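You operate a simulated robot arm through the tools that you are given. There is no shell and no other tool.

You are at the controls of a simulated robot arm. One attempt, no reset.

TASK
Glue the orange patch over the chalk ring on the blue pad and weigh it down.
Fine: spread the glue on first, put the dabber back, and leave the iron weight on the patch. Set down upright: glue dabber. A coat counts when it lies all over at full strength: go over it till it gets no stronger.

Only the result counts: the job must be done as asked and must still hold three seconds after the hand-in. Knocking over, shifting, dropping, spilling or breaking anything else fails it.

THE ROBOT
A 7-joint arm with a two-finger parallel gripper, fixed in place. Base frame: the origin is at the foot of the arm, x ahead of it, y to its left, z up; the work surface is at about z = 0.78. Lengths are in m, angles in degrees, forces in N, time in s.
With the tool pointing down near the work surface it reaches from about 0.44 to 0.92 m from the base axis. Its first joint turns from -143.0 to 143.0 degrees. Payload 3 kg.
The TCP is the grasp point between the finger pads, 0.03 m short of the fingertips. In the tool frame z runs along the fingers and y along their closing line. The gripper opens to 0.094 m. The fingers are 0.028 m wide and 0.01 m thick; the gripper's body (0.05 by 0.096 m) begins 0.055 m behind the TCP.
Orientation is that of the tool frame in the base frame, as a unit quaternion [w, x, y, z]. With the fingers straight down and closing along the base's y, the tool's x points along the base's -x, its y along +y and its z along -z.

THE INTERFACE
- The arm moves only by the tool apply_moves. Its argument "rows" is one flat list of numbers, 7 for each row, row after row: the shift along the base's x, y, z in units of 400 mm (1.0 is 400 mm), then the turn, a rotation vector about the base's x, y, z in units of 180 degrees (1.0 is 180 degrees), then the opening in per cent of the stroke, from 0 (shut) to 100 (fully open). In form: [tx, ty, tz, rx, ry, rz, grip, tx, ty, tz, rx, ry, rz, grip, ...]. A call has 1 to 20 rows; each row is the pose to reach, as a shift and turn from the pose commanded when the call began. A call with a number of a shift or a turn outside -1 to 1 is refused whole. Each row takes 0.2 s and may step no farther than 0.05 m and 8.6 degrees from the row before; otherwise, or with a gripper value out of range, the whole call is refused. A pose out of reach is approached as far as the arm can. The call stops where the force on the tool passes 40 N (or 10 N more than at its start, if that is more) or the arm is blocked; 0.2 s more then pass. The fingers move at their own pace (about 0.072 m/s each) and stop on an object; they squeeze with about 26 N. The grip force told is the motor's: it shows also when the fingers shut on nothing. Time passes only in rows, and 0.2 s behind the last, so rows that repeat a pose let the fingers close. The reply holds the time, the measured pose of the TCP, the force on the tool along the base axes, the opening and the grip force, in the units named above and with some noise, with the torque about the TCP (base axes, N m) and any sound that the robot's microphone picked up, and new pictures: "pictures" is both (left out), scene, wrist or none.
- Cameras (640 x 400 px; columns grow to the right, rows downward): "scene" is fixed at [0.205, 0.6527, 1.5513]; the picture's right is [-0.70, -0.71, 0.00], its down [-0.48, 0.47, -0.74] and it looks along [0.53, -0.52, -0.67] (base axes); focal length 349 px, centre (320, 200). "wrist" rides on the gripper at [0.076, 0.014, -0.103] in the tool frame; the picture's right is [-0.18, 0.98, 0.00], its down [-0.75, -0.14, -0.64] and it looks along [-0.63, -0.12, 0.77] (tool axes); focal length 243 px, centre (320, 200). There is no depth. A picture from a camera that has moved, and an enlarged one, comes with that camera's place and axes in the base frame and with its lens. The place of the scene camera against the robot may be out by one fixed shift of up to 0.018 m in any direction.
- zoom(camera, box): a new picture of the part [left, top, right, bottom] of that camera's present view, enlarged. The clock stands still meanwhile.
- sign_off(): hands the job in; it is judged then, once.

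Nothing tells you positions but the pictures and the camera data. Unless the task says otherwise, let go and move clear before handing in.

The tools are called after "Emit:" by a JSON object that holds its "name" and its "arguments". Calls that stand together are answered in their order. apply_moves: Moves the arm, as the interface text tells. Its arguments: {"type":"object","properties":{"rows":{"type":"array","items":{"type":"number"}},"pictures":{"type":"string","enum":["both","scene","wrist","none"]}},"required":["rows"]} The other tools are called the same way: zoom (camera, box) takes an enlarged picture of a part of a camera's view; sign_off () hands the job in.

At the start:

```text
time: 0.0
tool_pos: [0.6502, -0.0256, 1.2044]
ee_rot: [0.0, 0.0, 1.0, -0.001]
force: [0.2, -0.2, 0.1]
ft_torque: [-0.01, -0.02, -0.03]
grip_width: 0.0943
grasp_force: 0.1
```

scene: 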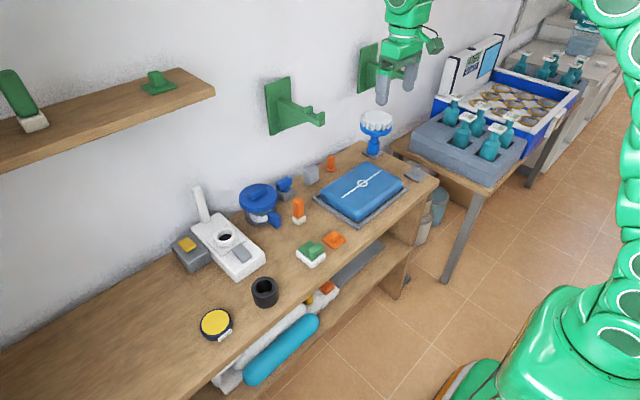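
wrist: 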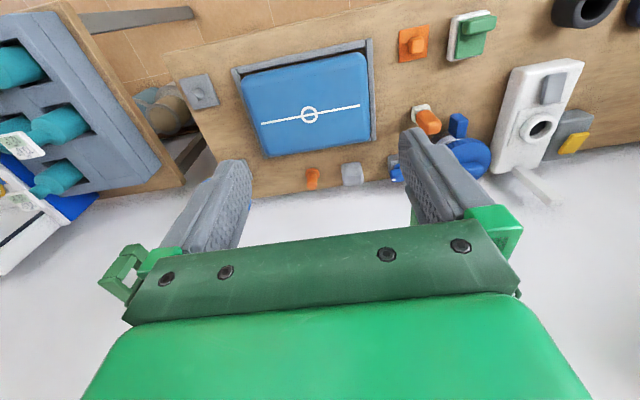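

I see a workbench with a blue pad bearing a chalk ring, and several small items near it (orange patch, glue dabber candidates, weights). I'll zoom in to identify each before moving.

Emit:
{"name": "zoom", "arguments": {"camera": "scene", "box": [160, 130, 320, 230]}}

Emit:
{"name": "zoom", "arguments": {"camera": "scene", "box": [280, 130, 440, 230]}}

Emit:
{"name": "zoom", "arguments": {"camera": "scene", "box": [180, 210, 380, 335]}}

Emit:
{"name": "zoom", "arguments": {"camera": "wrist", "box": [160, 20, 400, 200]}}

Emit:
{"name": "zoom", "arguments": {"camera": "wrist", "box": [380, 0, 640, 200]}}

```text
4.00 times, centred on (240, 180) of scene
camera zoom: at [0.205, 0.6527, 1.5513], right [-0.7, -0.71, 0.0], down [-0.48, 0.47, -0.74], along [0.53, -0.52, -0.67], focal length 1397 px, centre (640, 280)
```

zoom: 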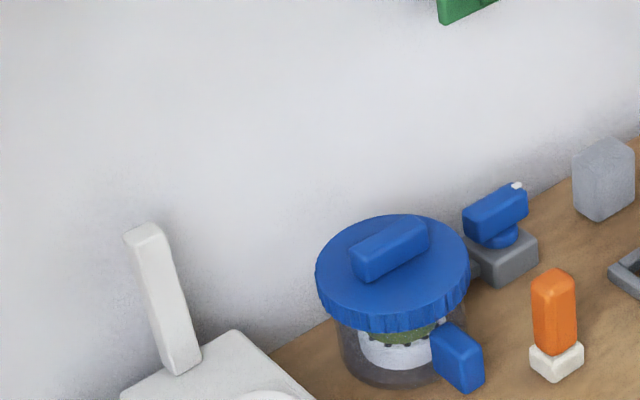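

```text
4.00 times, centred on (360, 180) of scene
camera zoom: at [0.205, 0.6527, 1.5513], right [-0.7, -0.71, 0.0], down [-0.48, 0.47, -0.74], along [0.53, -0.52, -0.67], focal length 1397 px, centre (160, 280)
```

zoom: 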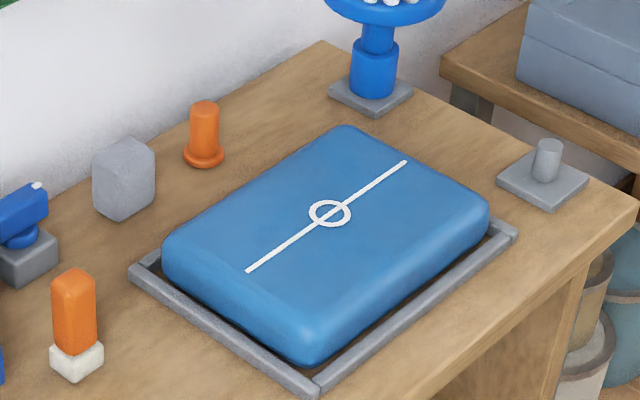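

```text
3.20 times, centred on (280, 272) of scene
camera zoom: at [0.205, 0.6527, 1.5513], right [-0.7, -0.71, 0.0], down [-0.48, 0.47, -0.74], along [0.53, -0.52, -0.67], focal length 1118 px, centre (448, -32)
```

zoom: 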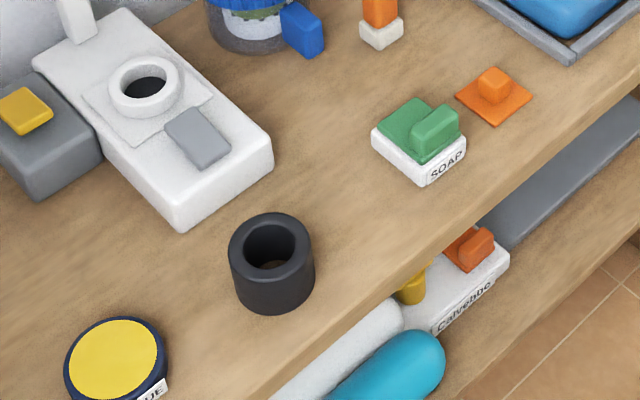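

```text
2.22 times, centred on (280, 110) of wrist
camera zoom: at [0.5734, -0.0116, 1.3082], right [0.18, 0.98, 0.0], down [0.75, -0.14, 0.64], along [0.63, -0.12, -0.77], focal length 539 px, centre (409, 400)
```

zoom: 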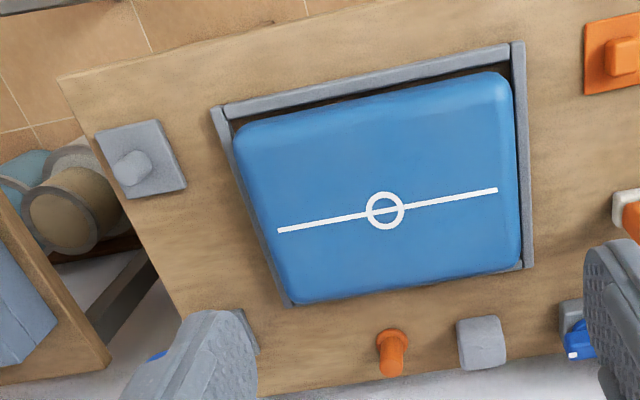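

```text
2.00 times, centred on (510, 100) of wrist
camera zoom: at [0.5734, -0.0116, 1.3082], right [0.18, 0.98, 0.0], down [0.75, -0.14, 0.64], along [0.63, -0.12, -0.77], focal length 485 px, centre (-60, 400)
```

zoom: 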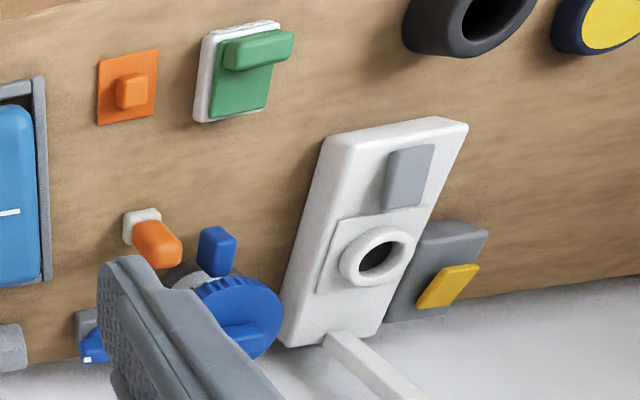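

The yellow-topped tin seems labelled "…UE" (glue), the orange square with a knob is likely the patch. I'll enlarge each candidate further to tell the dabber and iron weight apart.

Emit:
{"name": "zoom", "arguments": {"camera": "scene", "box": [190, 270, 290, 345]}}

Emit:
{"name": "zoom", "arguments": {"camera": "scene", "box": [270, 140, 350, 230]}}

Emit:
{"name": "zoom", "arguments": {"camera": "scene", "box": [390, 150, 440, 190]}}

Emit:
{"name": "zoom", "arguments": {"camera": "scene", "box": [290, 220, 360, 275]}}

Emit:
{"name": "zoom", "arguments": {"camera": "scene", "box": [165, 180, 285, 290]}}

Emit:
{"name": "zoom", "arguments": {"camera": "scene", "box": [220, 270, 350, 390]}}

Emit:
{"name": "zoom", "arguments": {"camera": "scene", "box": [0, 40, 220, 180]}}

```text
5.33 times, centred on (240, 308) of scene
camera zoom: at [0.205, 0.6527, 1.5513], right [-0.7, -0.71, 0.0], down [-0.48, 0.47, -0.74], along [0.53, -0.52, -0.67], focal length 1863 px, centre (747, -373)
```

zoom: 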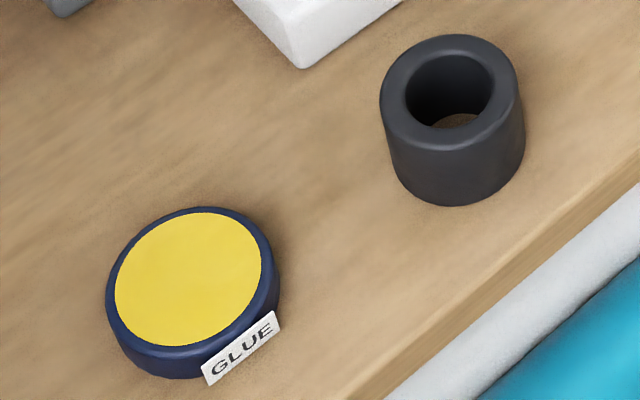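

```text
4.44 times, centred on (310, 185) of scene
camera zoom: at [0.205, 0.6527, 1.5513], right [-0.7, -0.71, 0.0], down [-0.48, 0.47, -0.74], along [0.53, -0.52, -0.67], focal length 1552 px, centre (364, 267)
```

zoom: 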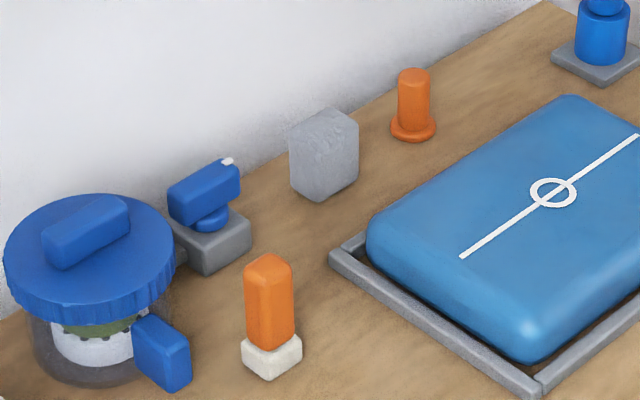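

```text
10.00 times, centred on (415, 170) of scene
camera zoom: at [0.205, 0.6527, 1.5513], right [-0.7, -0.71, 0.0], down [-0.48, 0.47, -0.74], along [0.53, -0.52, -0.67], focal length 3493 px, centre (-630, 500)
```

zoom: 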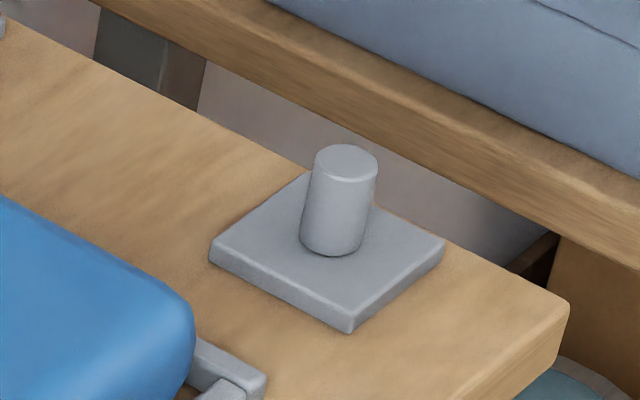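

```text
7.27 times, centred on (325, 248) of scene
camera zoom: at [0.205, 0.6527, 1.5513], right [-0.7, -0.71, 0.0], down [-0.48, 0.47, -0.74], along [0.53, -0.52, -0.67], focal length 2540 px, centre (284, -146)
```

zoom: 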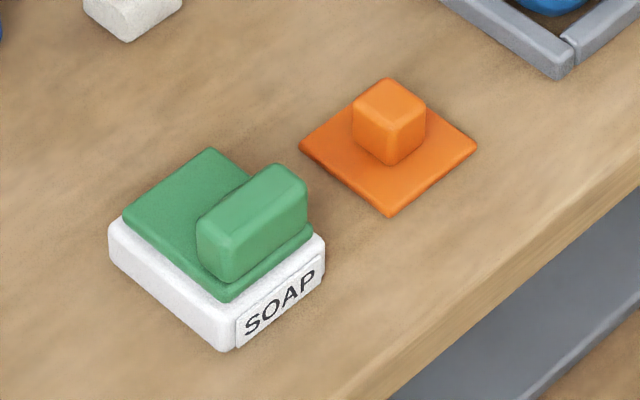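

```text
3.64 times, centred on (225, 235) of scene
camera zoom: at [0.205, 0.6527, 1.5513], right [-0.7, -0.71, 0.0], down [-0.48, 0.47, -0.74], along [0.53, -0.52, -0.67], focal length 1270 px, centre (666, 73)
```

zoom: 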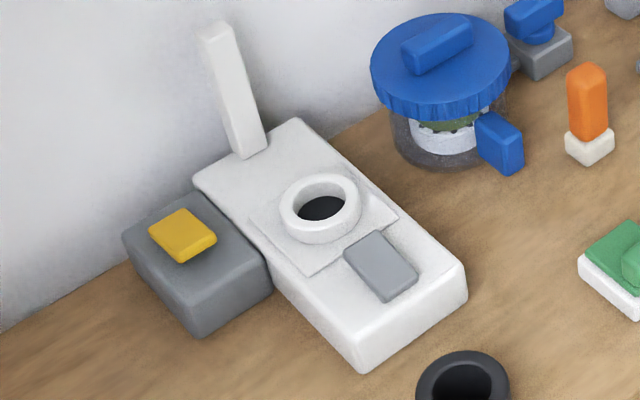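

```text
3.33 times, centred on (285, 330) of scene
camera zoom: at [0.205, 0.6527, 1.5513], right [-0.7, -0.71, 0.0], down [-0.48, 0.47, -0.74], along [0.53, -0.52, -0.67], focal length 1164 px, centre (437, -233)
```

zoom: 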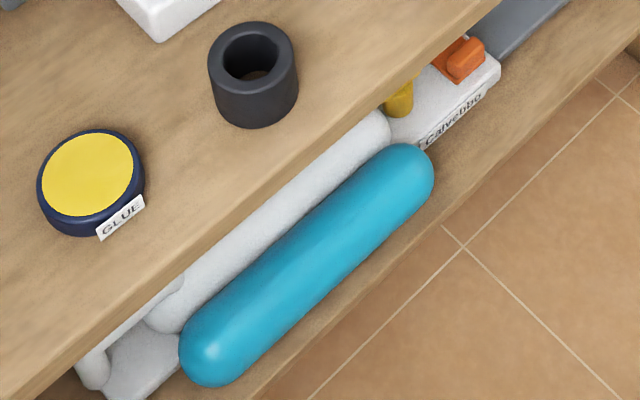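

```text
2.86 times, centred on (110, 110) of scene
camera zoom: at [0.205, 0.6527, 1.5513], right [-0.7, -0.71, 0.0], down [-0.48, 0.47, -0.74], along [0.53, -0.52, -0.67], focal length 998 px, centre (920, 457)
```

zoom: 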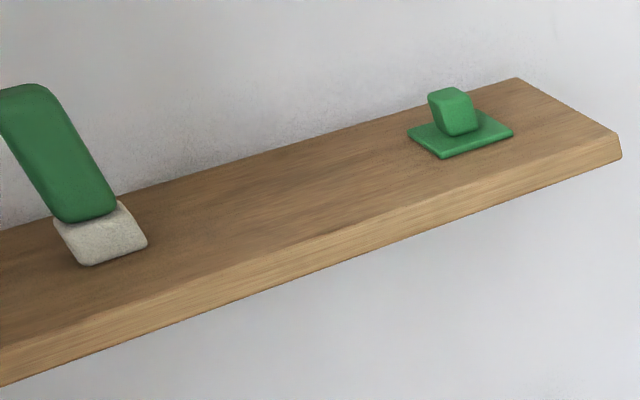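

The bench holds a GLUE tin (yellow top), an orange-handled dabber with a white foot, the orange patch with a knob, a dark hollow cylinder (probably the ring-shaped iron weight), plus a grey plate with a peg and a rough grey block as lookalikes. I'll move the wrist camera closer for better views and positions before touching anything.

Emit:
{"name": "apply_moves", "arguments": {"rows": [-0.032, 0.081, -0.073, 0, 0, 0, 100, -0.064, 0.161, -0.146, 0, 0, 0, 100, -0.096, 0.242, -0.219, 0, 0, 0, 100, -0.129, 0.322, -0.292, 0, 0, 0, 100, -0.161, 0.403, -0.365, 0, 0, 0, 100, -0.193, 0.483, -0.438, 0, 0, 0, 100, -0.225, 0.564, -0.511, 0, 0, 0, 100]}}

```text
time: 1.6
tool_pos: [0.5555, 0.1973, 0.9979]
ee_rot: [0.0, 0.0, 1.0, 0.0]
force: [-0.6, -0.4, 0.6]
ft_torque: [0.0, 0.04, -0.01]
grip_width: 0.0941
grasp_force: 0.0
camera wrist: at [0.4811, 0.2118, 1.1011], right [0.18, 0.98, 0.0], down [0.75, -0.14, 0.64], along [0.63, -0.12, -0.77], focal length 243 px, centre (320, 200)
```

scene: 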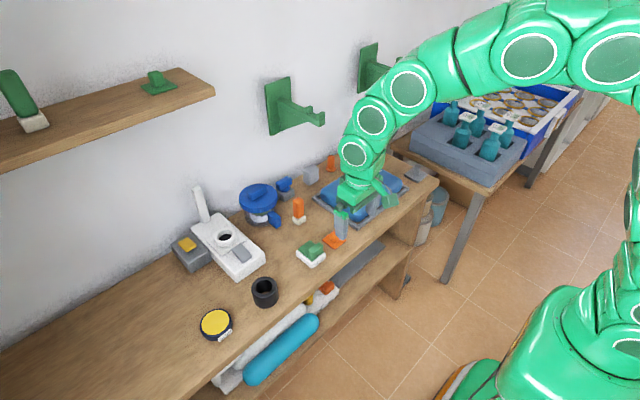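
wrist: 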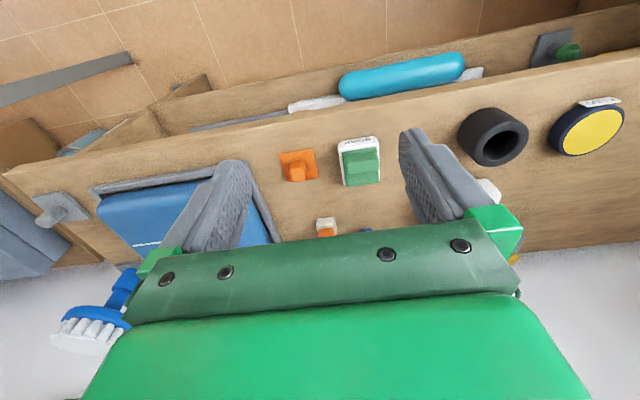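

The gripper hides the lower half of the wrist view, but the patch, soap block, dark ring and glue tin are visible. I'll enlarge those.

Emit:
{"name": "zoom", "arguments": {"camera": "wrist", "box": [260, 120, 400, 240]}}

Emit:
{"name": "zoom", "arguments": {"camera": "wrist", "box": [440, 80, 640, 200]}}

Emit:
{"name": "zoom", "arguments": {"camera": "wrist", "box": [0, 170, 120, 250]}}

Emit:
{"name": "zoom", "arguments": {"camera": "scene", "box": [235, 260, 295, 320]}}

```text
3.33 times, centred on (330, 180) of wrist
camera zoom: at [0.4811, 0.2118, 1.1011], right [0.18, 0.98, 0.0], down [0.75, -0.14, 0.64], along [0.63, -0.12, -0.77], focal length 809 px, centre (287, 267)
```

zoom: 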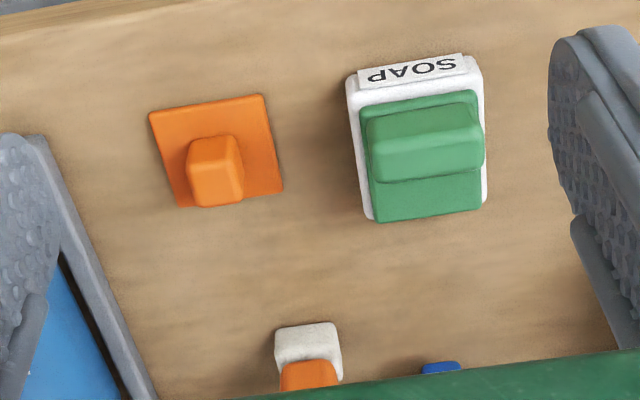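

```text
3.20 times, centred on (540, 140) of wrist
camera zoom: at [0.4811, 0.2118, 1.1011], right [0.18, 0.98, 0.0], down [0.75, -0.14, 0.64], along [0.63, -0.12, -0.77], focal length 776 px, centre (-384, 392)
```

zoom: 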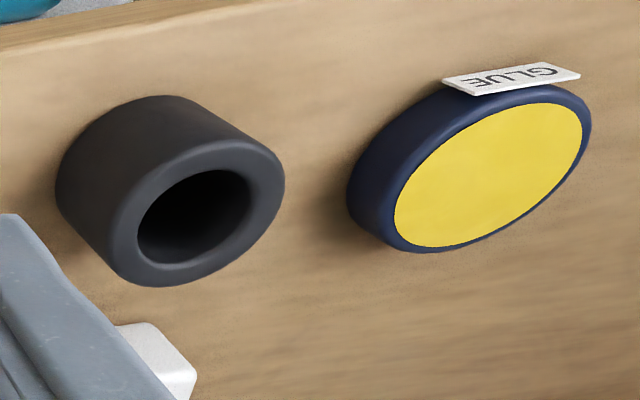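

```text
5.00 times, centred on (60, 210) of wrist
camera zoom: at [0.4811, 0.2118, 1.1011], right [0.18, 0.98, 0.0], down [0.75, -0.14, 0.64], along [0.63, -0.12, -0.77], focal length 1213 px, centre (1620, 150)
```

zoom: 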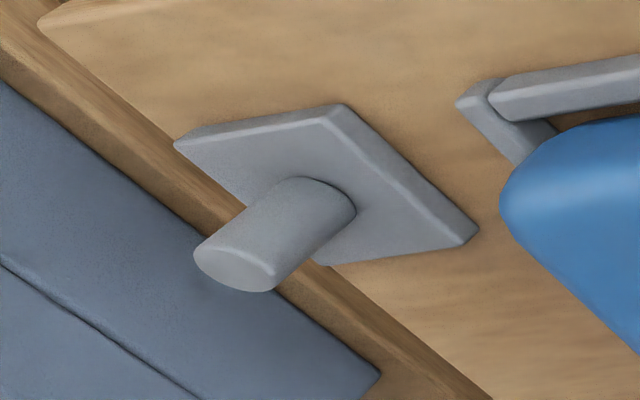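

```text
6.67 times, centred on (265, 290) of scene
camera zoom: at [0.205, 0.6527, 1.5513], right [-0.7, -0.71, 0.0], down [-0.48, 0.47, -0.74], along [0.53, -0.52, -0.67], focal length 2328 px, centre (687, -400)
```

zoom: 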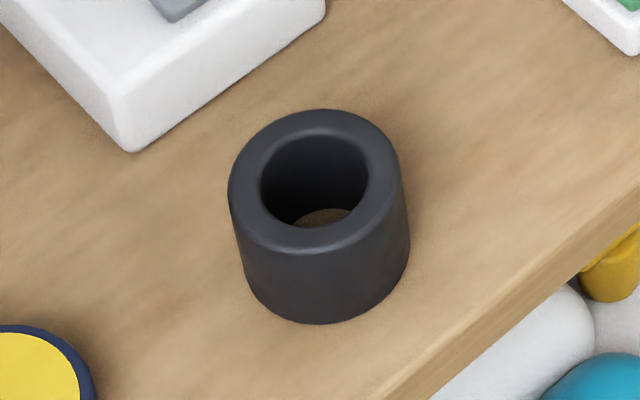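

The dark cylinder has a through-hole big enough to fit over the patch's knob, so it's the ring-shaped iron weight; the dabber is the orange handle with the white foot near (0.80, 0.16). Next I'll hover above the dabber for a precise fix.

Emit:
{"name": "apply_moves", "arguments": {"rows": [0.115, -0.02, 0, 0, 0, 0, 100, 0.23, -0.04, 0, 0, 0, 0, 100, 0.345, -0.06, 0, 0, 0, 0, 100, 0.46, -0.08, 0, 0, 0, 0, 100, 0.575, -0.1, 0, 0, 0, 0, 100, 0.575, -0.1, 0, 0, 0, 0, 100]}}

```text
time: 3.0
tool_pos: [0.7915, 0.1576, 0.9994]
ee_rot: [0.001, 0.0, 1.0, 0.0]
force: [0.0, 0.3, 0.3]
ft_torque: [0.02, -0.03, -0.01]
grip_width: 0.0939
grasp_force: 0.0
camera wrist: at [0.7156, 0.1719, 1.1027], right [0.18, 0.98, 0.0], down [0.75, -0.14, 0.64], along [0.63, -0.12, -0.77], focal length 243 px, centre (320, 200)
```

scene: 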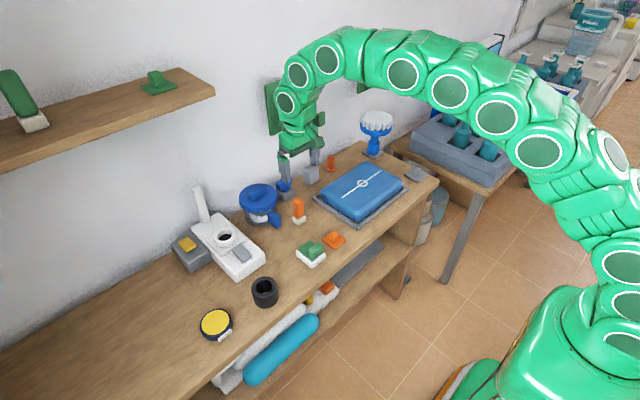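
wrist: 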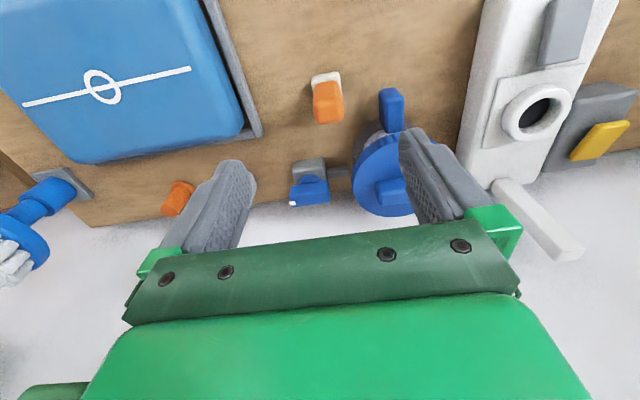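

Emit:
{"name": "zoom", "arguments": {"camera": "wrist", "box": [270, 50, 430, 150]}}

Emit:
{"name": "zoom", "arguments": {"camera": "wrist", "box": [0, 30, 240, 180]}}

Emit:
{"name": "zoom", "arguments": {"camera": "scene", "box": [270, 180, 330, 240]}}

```text
4.00 times, centred on (350, 100) of wrist
camera zoom: at [0.7156, 0.1719, 1.1027], right [0.18, 0.98, 0.0], down [0.75, -0.14, 0.64], along [0.63, -0.12, -0.77], focal length 970 px, centre (200, 600)
```

zoom: 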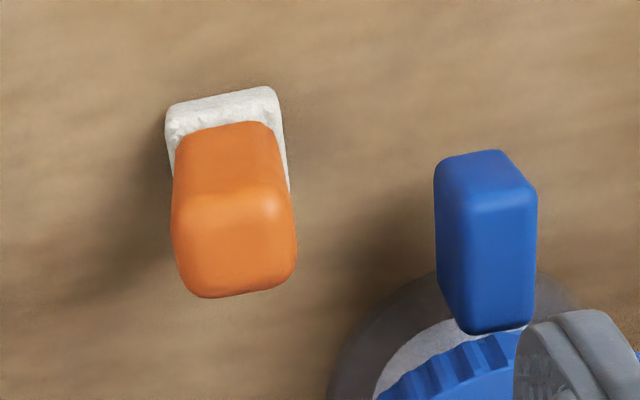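

```text
2.67 times, centred on (120, 105) of wrist
camera zoom: at [0.7156, 0.1719, 1.1027], right [0.18, 0.98, 0.0], down [0.75, -0.14, 0.64], along [0.63, -0.12, -0.77], focal length 647 px, centre (853, 453)
```

zoom: 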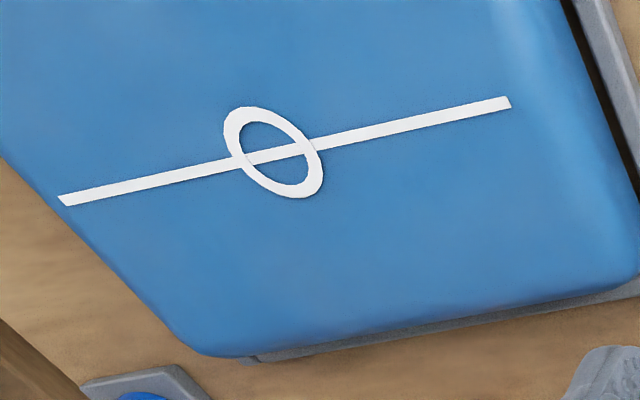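

```text
6.67 times, centred on (300, 210) of scene
camera zoom: at [0.205, 0.6527, 1.5513], right [-0.7, -0.71, 0.0], down [-0.48, 0.47, -0.74], along [0.53, -0.52, -0.67], focal length 2328 px, centre (453, 133)
```

zoom: 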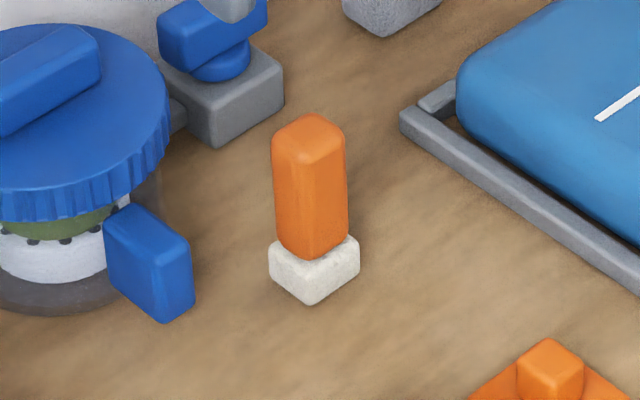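

The dabber stands at about (0.803, 0.164) with its top near z 0.863, with a blue jar close by on its far-left side. I'll narrow the gripper a bit and come lower over it for a final check.

Emit:
{"name": "apply_moves", "arguments": {"rows": [0.015, 0.008, -0.09, 0, 0, 0, 66, 0.029, 0.0155, -0.175, 0, 0, 0, 66, 0.029, 0.0155, -0.175, 0, 0, 0, 66]}}

Emit:
{"name": "zoom", "arguments": {"camera": "wrist", "box": [240, 60, 440, 200]}}

Emit:
{"name": "zoom", "arguments": {"camera": "scene", "box": [230, 130, 350, 230]}}

```text
time: 3.8
tool_pos: [0.8014, 0.165, 0.9292]
ee_rot: [0.0, 0.0, 1.0, 0.0]
force: [0.0, 0.0, -0.3]
ft_torque: [0.0, -0.04, -0.01]
grip_width: 0.062
grasp_force: 0.0
camera wrist: at [0.7262, 0.1787, 1.0325], right [0.18, 0.98, 0.0], down [0.75, -0.14, 0.64], along [0.63, -0.12, -0.77], focal length 243 px, centre (320, 200)
```

scene: 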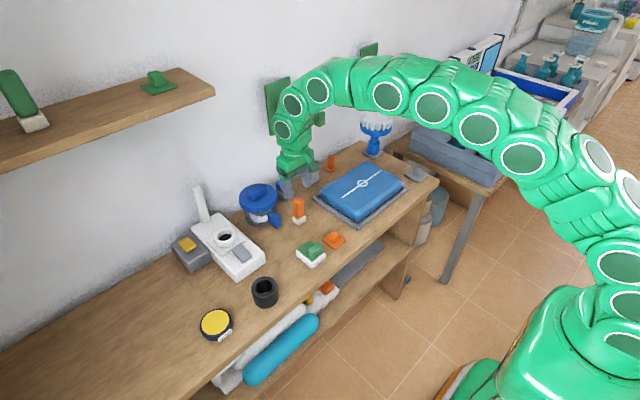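
wrist: 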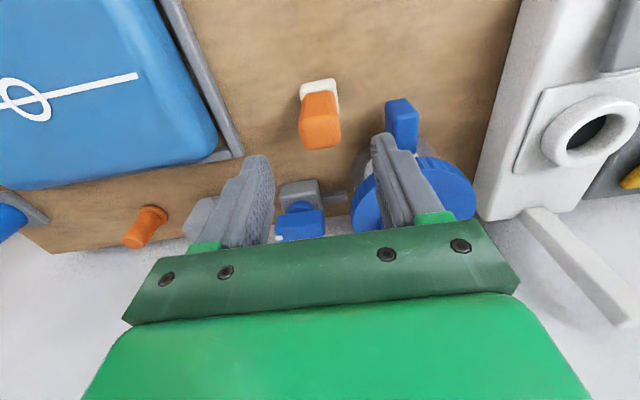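

```text
2.86 times, centred on (340, 130) of wrist
camera zoom: at [0.7262, 0.1787, 1.0325], right [0.18, 0.98, 0.0], down [0.75, -0.14, 0.64], along [0.63, -0.12, -0.77], focal length 693 px, centre (263, 400)
```

zoom: 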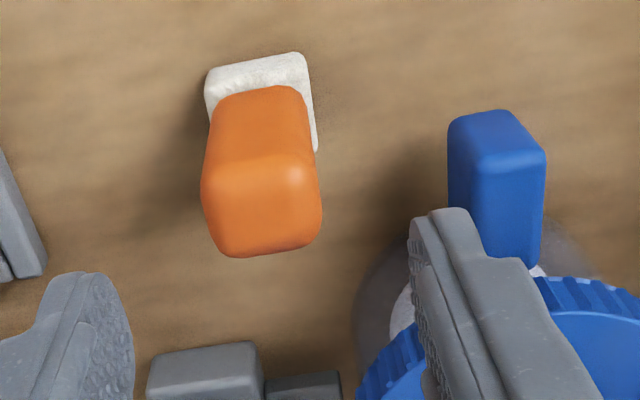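

```text
4.00 times, centred on (290, 180) of scene
camera zoom: at [0.205, 0.6527, 1.5513], right [-0.7, -0.71, 0.0], down [-0.48, 0.47, -0.74], along [0.53, -0.52, -0.67], focal length 1397 px, centre (440, 280)
```

zoom: 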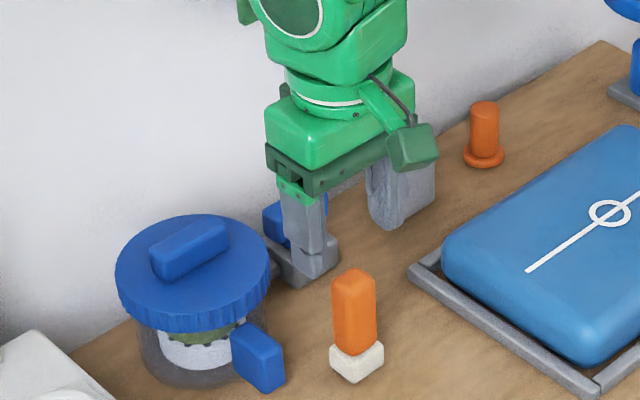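

The dabber handle is aligned and centred at about (0.803, 0.1645). I'll descend so the fingertips straddle the handle above the white foot, then close.

Emit:
{"name": "apply_moves", "arguments": {"rows": [0.002, -0.001, -0.07, 0, 0, 0, 66, 0.002, -0.001, -0.14, 0, 0, 0, 66, 0.002, -0.001, -0.19, 0, 0, 0, 66, 0.002, -0.001, -0.215, 0, 0, 0, 66, 0.002, -0.001, -0.215, 0, 0, 0, 66]}}

Emit:
{"name": "zoom", "arguments": {"camera": "scene", "box": [230, 150, 350, 240]}}

Emit:
{"name": "zoom", "arguments": {"camera": "wrist", "box": [220, 80, 420, 220]}}

```text
time: 5.0
tool_pos: [0.802, 0.1657, 0.845]
ee_rot: [0.0, 0.0, 1.0, 0.0]
force: [-0.3, -1.1, -0.7]
ft_torque: [-0.02, -0.04, 0.0]
grip_width: 0.0619
grasp_force: 0.1
camera wrist: at [0.7263, 0.1786, 0.9481], right [0.18, 0.98, 0.0], down [0.75, -0.14, 0.64], along [0.63, -0.12, -0.77], focal length 243 px, centre (320, 200)
```

scene: 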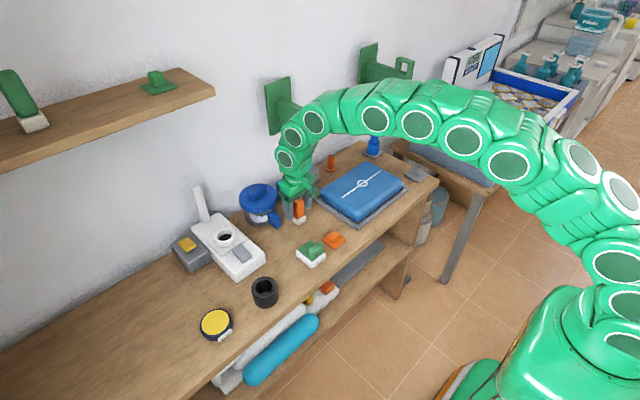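
wrist: 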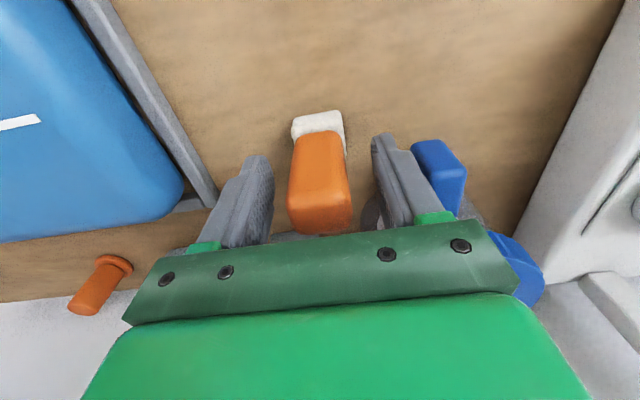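

```text
4.44 times, centred on (290, 195) of scene
camera zoom: at [0.205, 0.6527, 1.5513], right [-0.7, -0.71, 0.0], down [-0.48, 0.47, -0.74], along [0.53, -0.52, -0.67], focal length 1552 px, centre (453, 222)
```

zoom: 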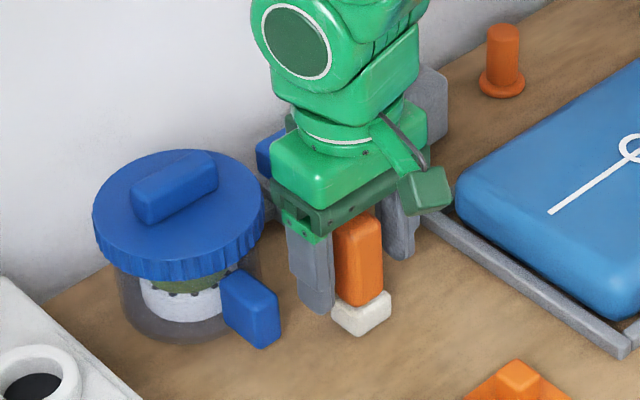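

```text
2.86 times, centred on (320, 150) of wrist
camera zoom: at [0.7263, 0.1786, 0.9481], right [0.18, 0.98, 0.0], down [0.75, -0.14, 0.64], along [0.63, -0.12, -0.77], focal length 693 px, centre (320, 343)
```

zoom: 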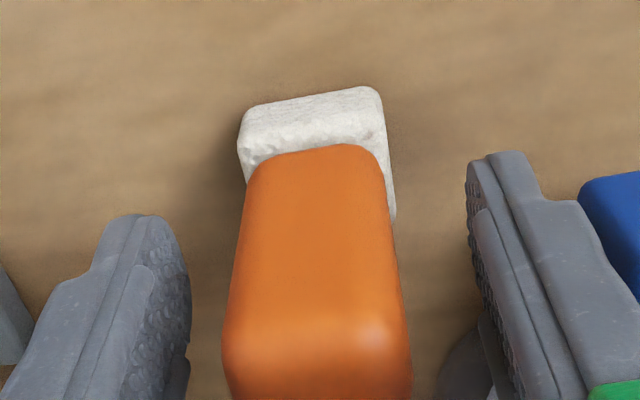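

The handle is between the fingers, about 1–2 mm toward −y of the middle. I'll nudge the gripper and close on it.

Emit:
{"name": "apply_moves", "arguments": {"rows": [0, -0.004, 0, 0, 0, 0, 66, 0, -0.004, 0, 0, 0, 0, 40, 0, -0.004, 0, 0, 0, 0, 20, 0, -0.004, 0, 0, 0, 0, 0, 0, -0.004, 0, 0, 0, 0, 0, 0, -0.004, 0, 0, 0, 0, 0], "pictures": "wrist"}}

```text
time: 6.4
tool_pos: [0.8012, 0.1634, 0.8448]
ee_rot: [0.0, 0.0, 1.0, 0.0]
force: [-0.5, -0.5, 1.5]
ft_torque: [-0.04, 0.02, 0.01]
grip_width: 0.0335
grasp_force: 25.9
camera wrist: at [0.7263, 0.1771, 0.9481], right [0.18, 0.98, 0.0], down [0.75, -0.14, 0.64], along [0.63, -0.12, -0.77], focal length 243 px, centre (320, 200)
```

wrist: 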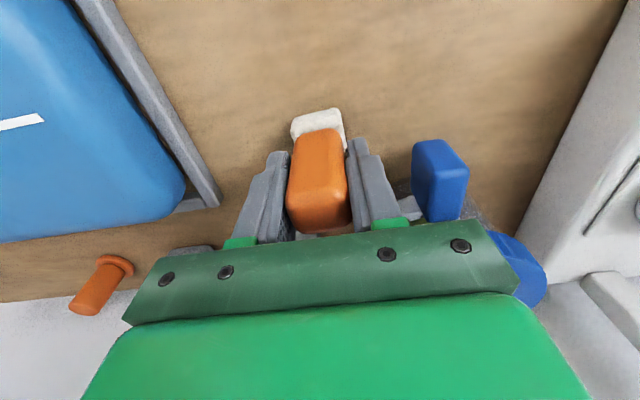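

The dabber is gripped (width 33.5 mm, 26 N). I'll lift it straight up, then carry it around the other objects towards the glue tin.

Emit:
{"name": "apply_moves", "arguments": {"rows": [0, 0, 0.05, 0, 0, 0, 0, 0, 0, 0.12, 0, 0, 0, 0, 0, 0, 0.2, 0, 0, 0, 0, 0, 0, 0.2875, 0, 0, 0, 0, 0, 0, 0.2875, 0, 0, 0, 0]}}

Emit:
{"name": "zoom", "arguments": {"camera": "scene", "box": [230, 130, 350, 230]}}

Emit:
{"name": "zoom", "arguments": {"camera": "wrist", "box": [220, 80, 420, 220]}}

```text
time: 7.6
tool_pos: [0.7998, 0.1655, 0.9605]
ee_rot: [-0.001, 0.001, 1.0, 0.0]
force: [0.3, 0.2, 0.0]
ft_torque: [-0.01, 0.02, 0.0]
grip_width: 0.0336
grasp_force: 26.3
camera wrist: at [0.7244, 0.1789, 1.0641], right [0.18, 0.98, 0.0], down [0.75, -0.14, 0.64], along [0.63, -0.12, -0.77], focal length 243 px, centre (320, 200)
```

scene: 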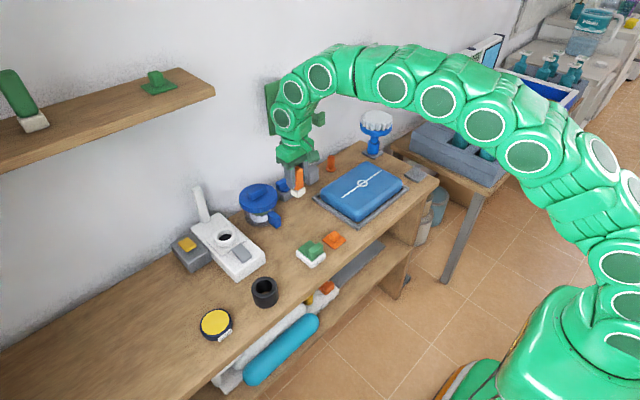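
wrist: 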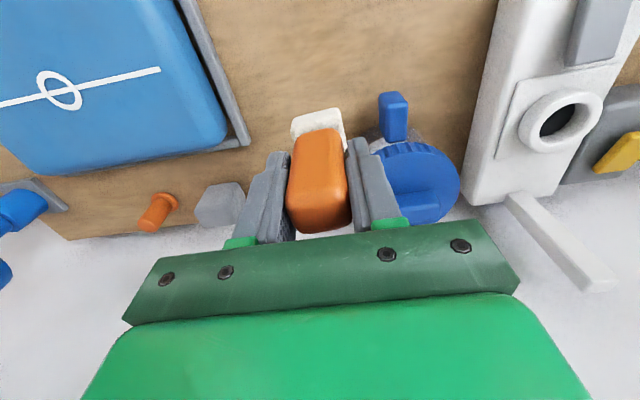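

```text
4.00 times, centred on (290, 180) of scene
camera zoom: at [0.205, 0.6527, 1.5513], right [-0.7, -0.71, 0.0], down [-0.48, 0.47, -0.74], along [0.53, -0.52, -0.67], focal length 1397 px, centre (440, 280)
```

zoom: 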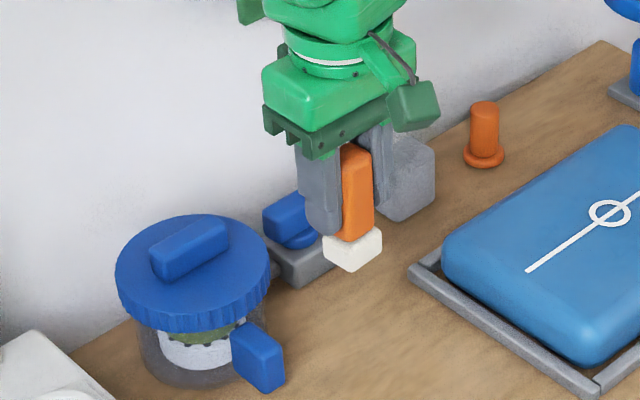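

```text
2.86 times, centred on (320, 150) of wrist
camera zoom: at [0.7244, 0.1789, 1.0641], right [0.18, 0.98, 0.0], down [0.75, -0.14, 0.64], along [0.63, -0.12, -0.77], focal length 693 px, centre (320, 343)
```

zoom: 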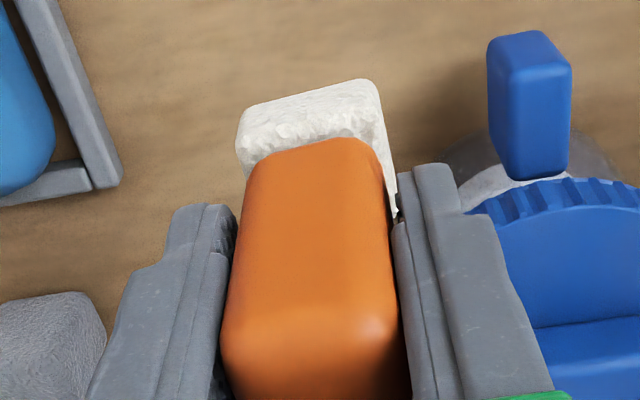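

The dabber is lifted cleanly. Now I carry it clear of the machine and over towards the glue tin near (0.68, 0.535).

Emit:
{"name": "apply_moves", "arguments": {"rows": [-0.07, 0.0825, 0.0125, 0, 0, 0, 0, -0.14, 0.165, 0.025, 0, 0, 0, 0, -0.21, 0.2475, 0.0375, 0, 0, 0, 0, -0.28, 0.33, 0.05, 0, 0, 0, 0, -0.35, 0.4125, 0.0625, 0, 0, 0, 0, -0.3535, 0.5125, 0.07, 0, 0, 0, 0, -0.357, 0.6125, 0.0775, 0, 0, 0, 0, -0.3605, 0.7125, 0.085, 0, 0, 0, 0, -0.364, 0.8125, 0.0925, 0, 0, 0, 0, -0.3675, 0.9125, 0.1, 0, 0, 0, 0, -0.3675, 0.9125, 0.1, 0, 0, 0, 0]}}

Emit:
{"name": "zoom", "arguments": {"camera": "wrist", "box": [220, 40, 420, 180]}}

Emit:
{"name": "zoom", "arguments": {"camera": "scene", "box": [150, 230, 310, 360]}}

```text
time: 10.0
tool_pos: [0.6557, 0.5293, 0.9989]
ee_rot: [0.0, 0.0, 1.0, 0.0]
force: [0.2, -0.1, -1.1]
ft_torque: [0.04, -0.01, 0.03]
grip_width: 0.0337
grasp_force: 26.1
camera wrist: at [0.5804, 0.5422, 1.1021], right [0.18, 0.98, 0.0], down [0.75, -0.14, 0.64], along [0.63, -0.12, -0.77], focal length 243 px, centre (320, 200)
```

scene: 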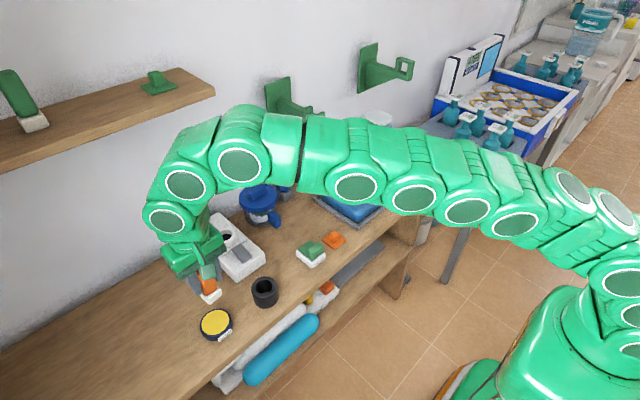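
wrist: 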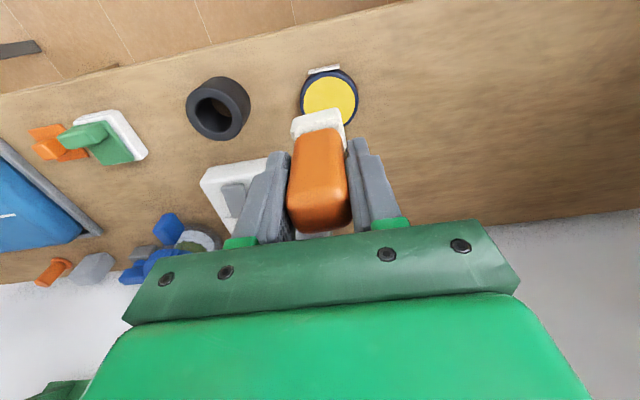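

```text
2.86 times, centred on (320, 110) of wrist
camera zoom: at [0.5804, 0.5422, 1.1021], right [0.18, 0.98, 0.0], down [0.75, -0.14, 0.64], along [0.63, -0.12, -0.77], focal length 693 px, centre (320, 457)
```

zoom: 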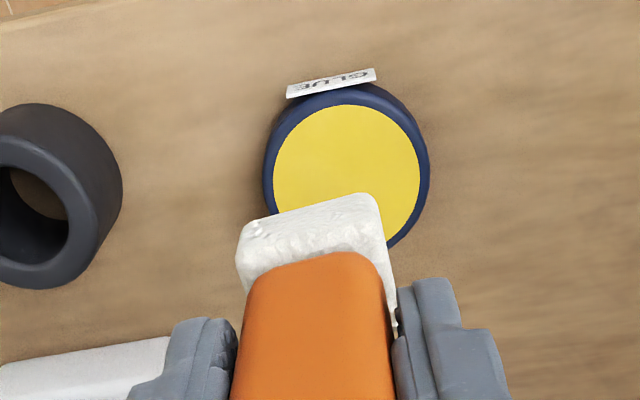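

```text
3.08 times, centred on (230, 295) of scene
camera zoom: at [0.205, 0.6527, 1.5513], right [-0.7, -0.71, 0.0], down [-0.48, 0.47, -0.74], along [0.53, -0.52, -0.67], focal length 1075 px, centre (597, -92)
```

zoom: 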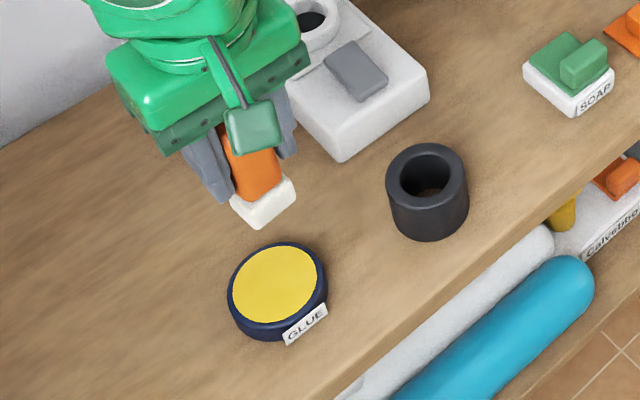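

The glue surface is centred near (0.681, 0.535) at roughly z 0.80. I'll bring the dabber over it and lower to just above before pressing gently.

Emit:
{"name": "apply_moves", "arguments": {"rows": [0.03, 0.008, -0.08, 0, 0, 0, 0, 0.0625, 0.015, -0.18, 0, 0, 0, 0, 0.0625, 0.015, -0.285, 0, 0, 0, 0, 0.0625, 0.015, -0.285, 0, 0, 0, 0]}}

Emit:
{"name": "zoom", "arguments": {"camera": "wrist", "box": [220, 40, 420, 180]}}

Emit:
{"name": "zoom", "arguments": {"camera": "scene", "box": [160, 260, 280, 350]}}

```text
time: 11.0
tool_pos: [0.6794, 0.5346, 0.8835]
ee_rot: [0.0, 0.001, 1.0, 0.0]
force: [1.0, 0.5, -1.2]
ft_torque: [0.0, 0.01, 0.01]
grip_width: 0.0336
grasp_force: 26.2
camera wrist: at [0.6032, 0.548, 0.9874], right [0.18, 0.98, 0.0], down [0.75, -0.14, 0.64], along [0.63, -0.12, -0.77], focal length 243 px, centre (320, 200)
```

scene: 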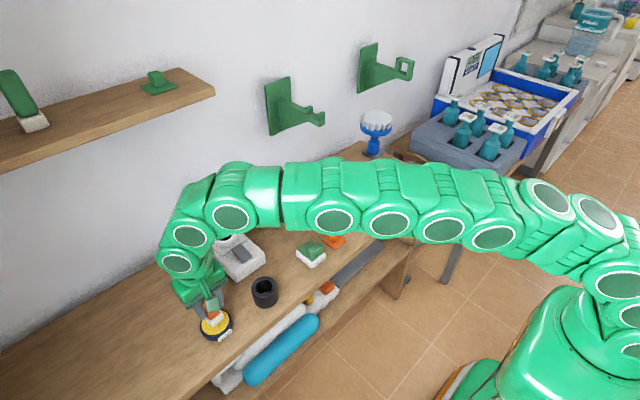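
wrist: 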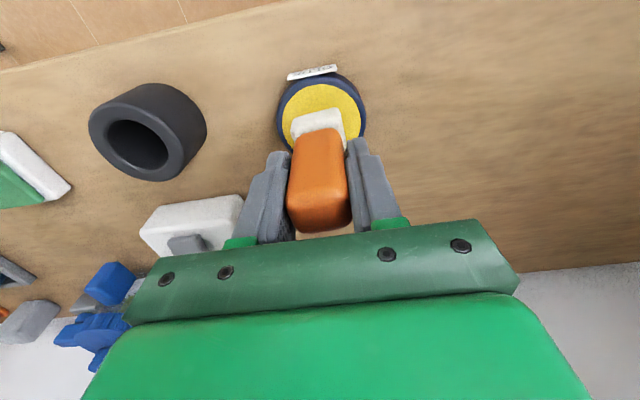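

```text
2.86 times, centred on (320, 110) of wrist
camera zoom: at [0.6032, 0.548, 0.9874], right [0.18, 0.98, 0.0], down [0.75, -0.14, 0.64], along [0.63, -0.12, -0.77], focal length 693 px, centre (320, 457)
```

zoom: 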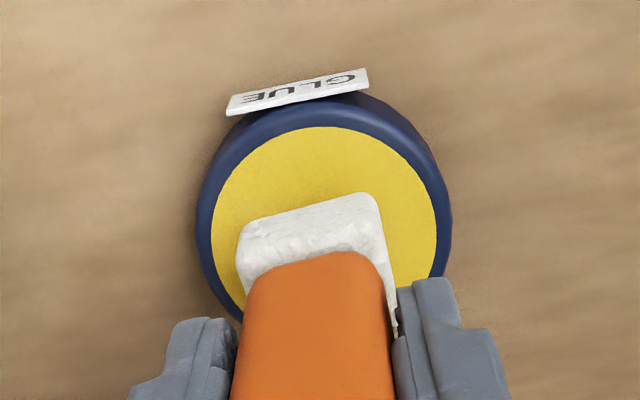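

```text
4.44 times, centred on (220, 305) of scene
camera zoom: at [0.205, 0.6527, 1.5513], right [-0.7, -0.71, 0.0], down [-0.48, 0.47, -0.74], along [0.53, -0.52, -0.67], focal length 1552 px, centre (764, -267)
```

zoom: 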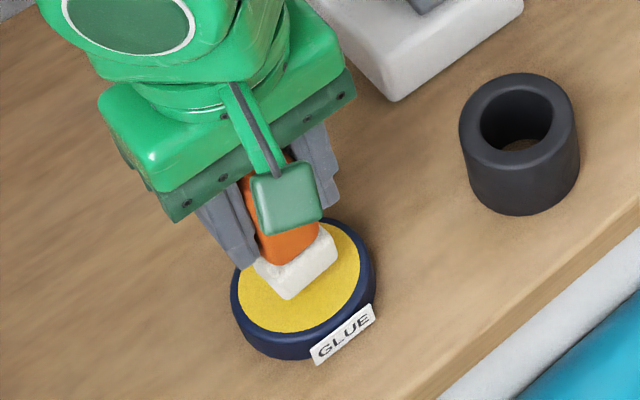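

The dabber's foot sits squarely above the yellow glue. I'll lower in small steps and watch the force for contact.

Emit:
{"name": "apply_moves", "arguments": {"rows": [0.003, 0, -0.015, 0, 0, 0, 0, 0.003, 0, -0.03, 0, 0, 0, 0, 0.003, 0, -0.04, 0, 0, 0, 0, 0.003, 0, -0.04, 0, 0, 0, 0], "pictures": "scene"}}

Emit:
{"name": "zoom", "arguments": {"camera": "scene", "box": [160, 260, 280, 350]}}

```text
time: 12.0
tool_pos: [0.6812, 0.5366, 0.8693]
ee_rot: [0.0, 0.0, 1.0, 0.0]
force: [0.8, -0.3, -0.1]
ft_torque: [0.0, 0.01, -0.01]
grip_width: 0.0331
grasp_force: 26.0
```

scene: 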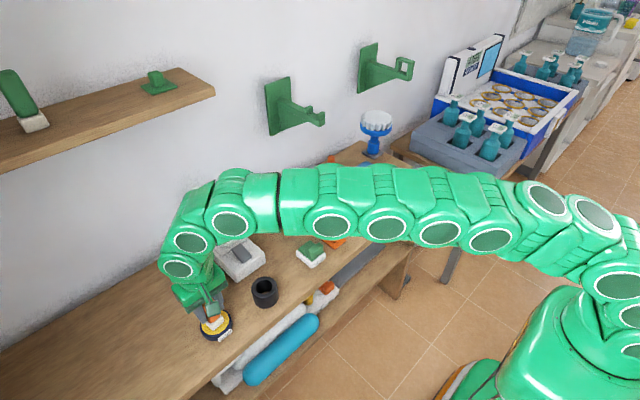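

```text
4.44 times, centred on (220, 305) of scene
camera zoom: at [0.205, 0.6527, 1.5513], right [-0.7, -0.71, 0.0], down [-0.48, 0.47, -0.74], along [0.53, -0.52, -0.67], focal length 1552 px, centre (764, -267)
```

zoom: 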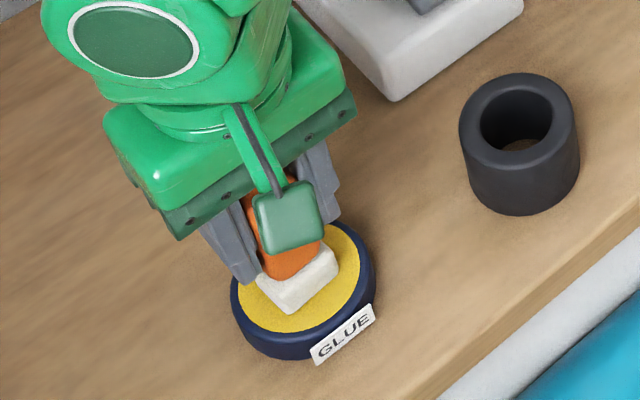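

No contact yet. I'll keep lowering by millimetres.

Emit:
{"name": "apply_moves", "arguments": {"rows": [0, 0, -0.005, 0, 0, 0, 0, 0, 0, -0.01, 0, 0, 0, 0, 0, 0, -0.01, 0, 0, 0, 0], "pictures": "none"}}

```text
time: 12.8
tool_pos: [0.6795, 0.5353, 0.8672]
ee_rot: [0.001, -0.001, 1.0, 0.001]
force: [-1.3, 0.2, 16.4]
ft_torque: [-0.04, 0.07, -0.01]
grip_width: 0.0336
grasp_force: 26.0
```

Contact with about 16 N. I'll hold briefly, then lift and check whether the foot picked up glue.

Emit:
{"name": "apply_moves", "arguments": {"rows": [0, 0, 0, 0, 0, 0, 0, 0, 0, 0, 0, 0, 0, 0, 0, 0, 0.02, 0, 0, 0, 0, 0, 0, 0.08, 0, 0, 0, 0, 0, 0, 0.16, 0, 0, 0, 0, 0, 0, 0.25, 0, 0, 0, 0, 0, 0, 0.25, 0, 0, 0, 0]}}

Emit:
{"name": "zoom", "arguments": {"camera": "wrist", "box": [220, 40, 420, 180]}}

Emit:
{"name": "zoom", "arguments": {"camera": "scene", "box": [160, 240, 280, 340]}}

```text
time: 14.4
tool_pos: [0.6794, 0.5371, 0.9664]
ee_rot: [0.0, 0.0, 1.0, 0.0]
force: [0.1, -0.1, -0.1]
ft_torque: [-0.03, 0.0, 0.01]
grip_width: 0.0333
grasp_force: 26.3
camera wrist: at [0.6037, 0.5511, 1.069], right [0.18, 0.98, 0.0], down [0.75, -0.14, 0.64], along [0.63, -0.12, -0.77], focal length 243 px, centre (320, 200)
```

scene: 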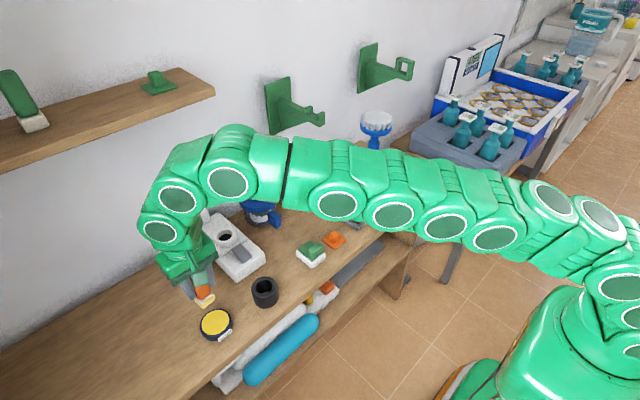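
wrist: 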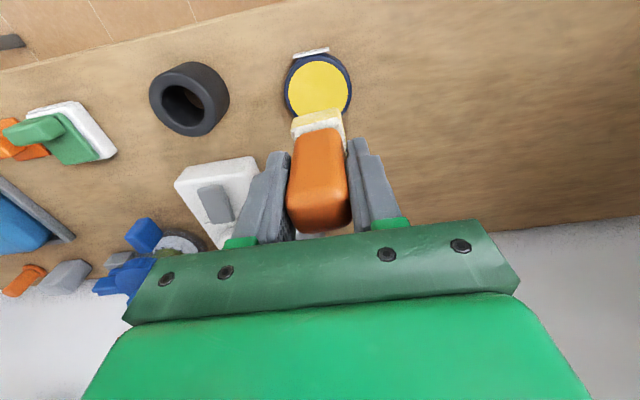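

```text
2.86 times, centred on (320, 110) of wrist
camera zoom: at [0.6037, 0.5511, 1.069], right [0.18, 0.98, 0.0], down [0.75, -0.14, 0.64], along [0.63, -0.12, -0.77], focal length 693 px, centre (320, 457)
```

zoom: 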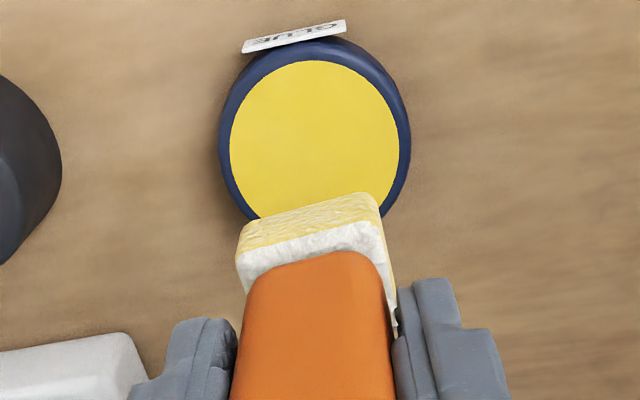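

```text
4.00 times, centred on (220, 290) of scene
camera zoom: at [0.205, 0.6527, 1.5513], right [-0.7, -0.71, 0.0], down [-0.48, 0.47, -0.74], along [0.53, -0.52, -0.67], focal length 1397 px, centre (720, -160)
```

zoom: 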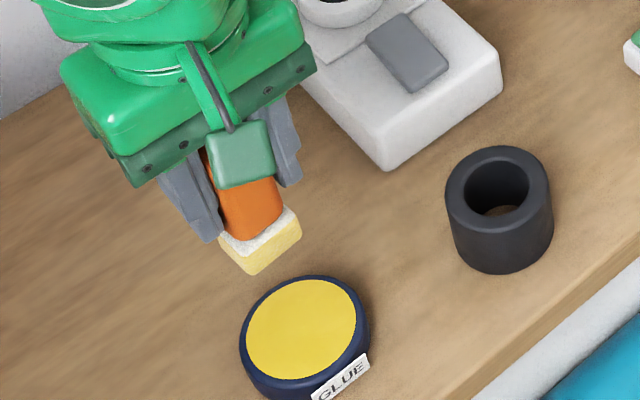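

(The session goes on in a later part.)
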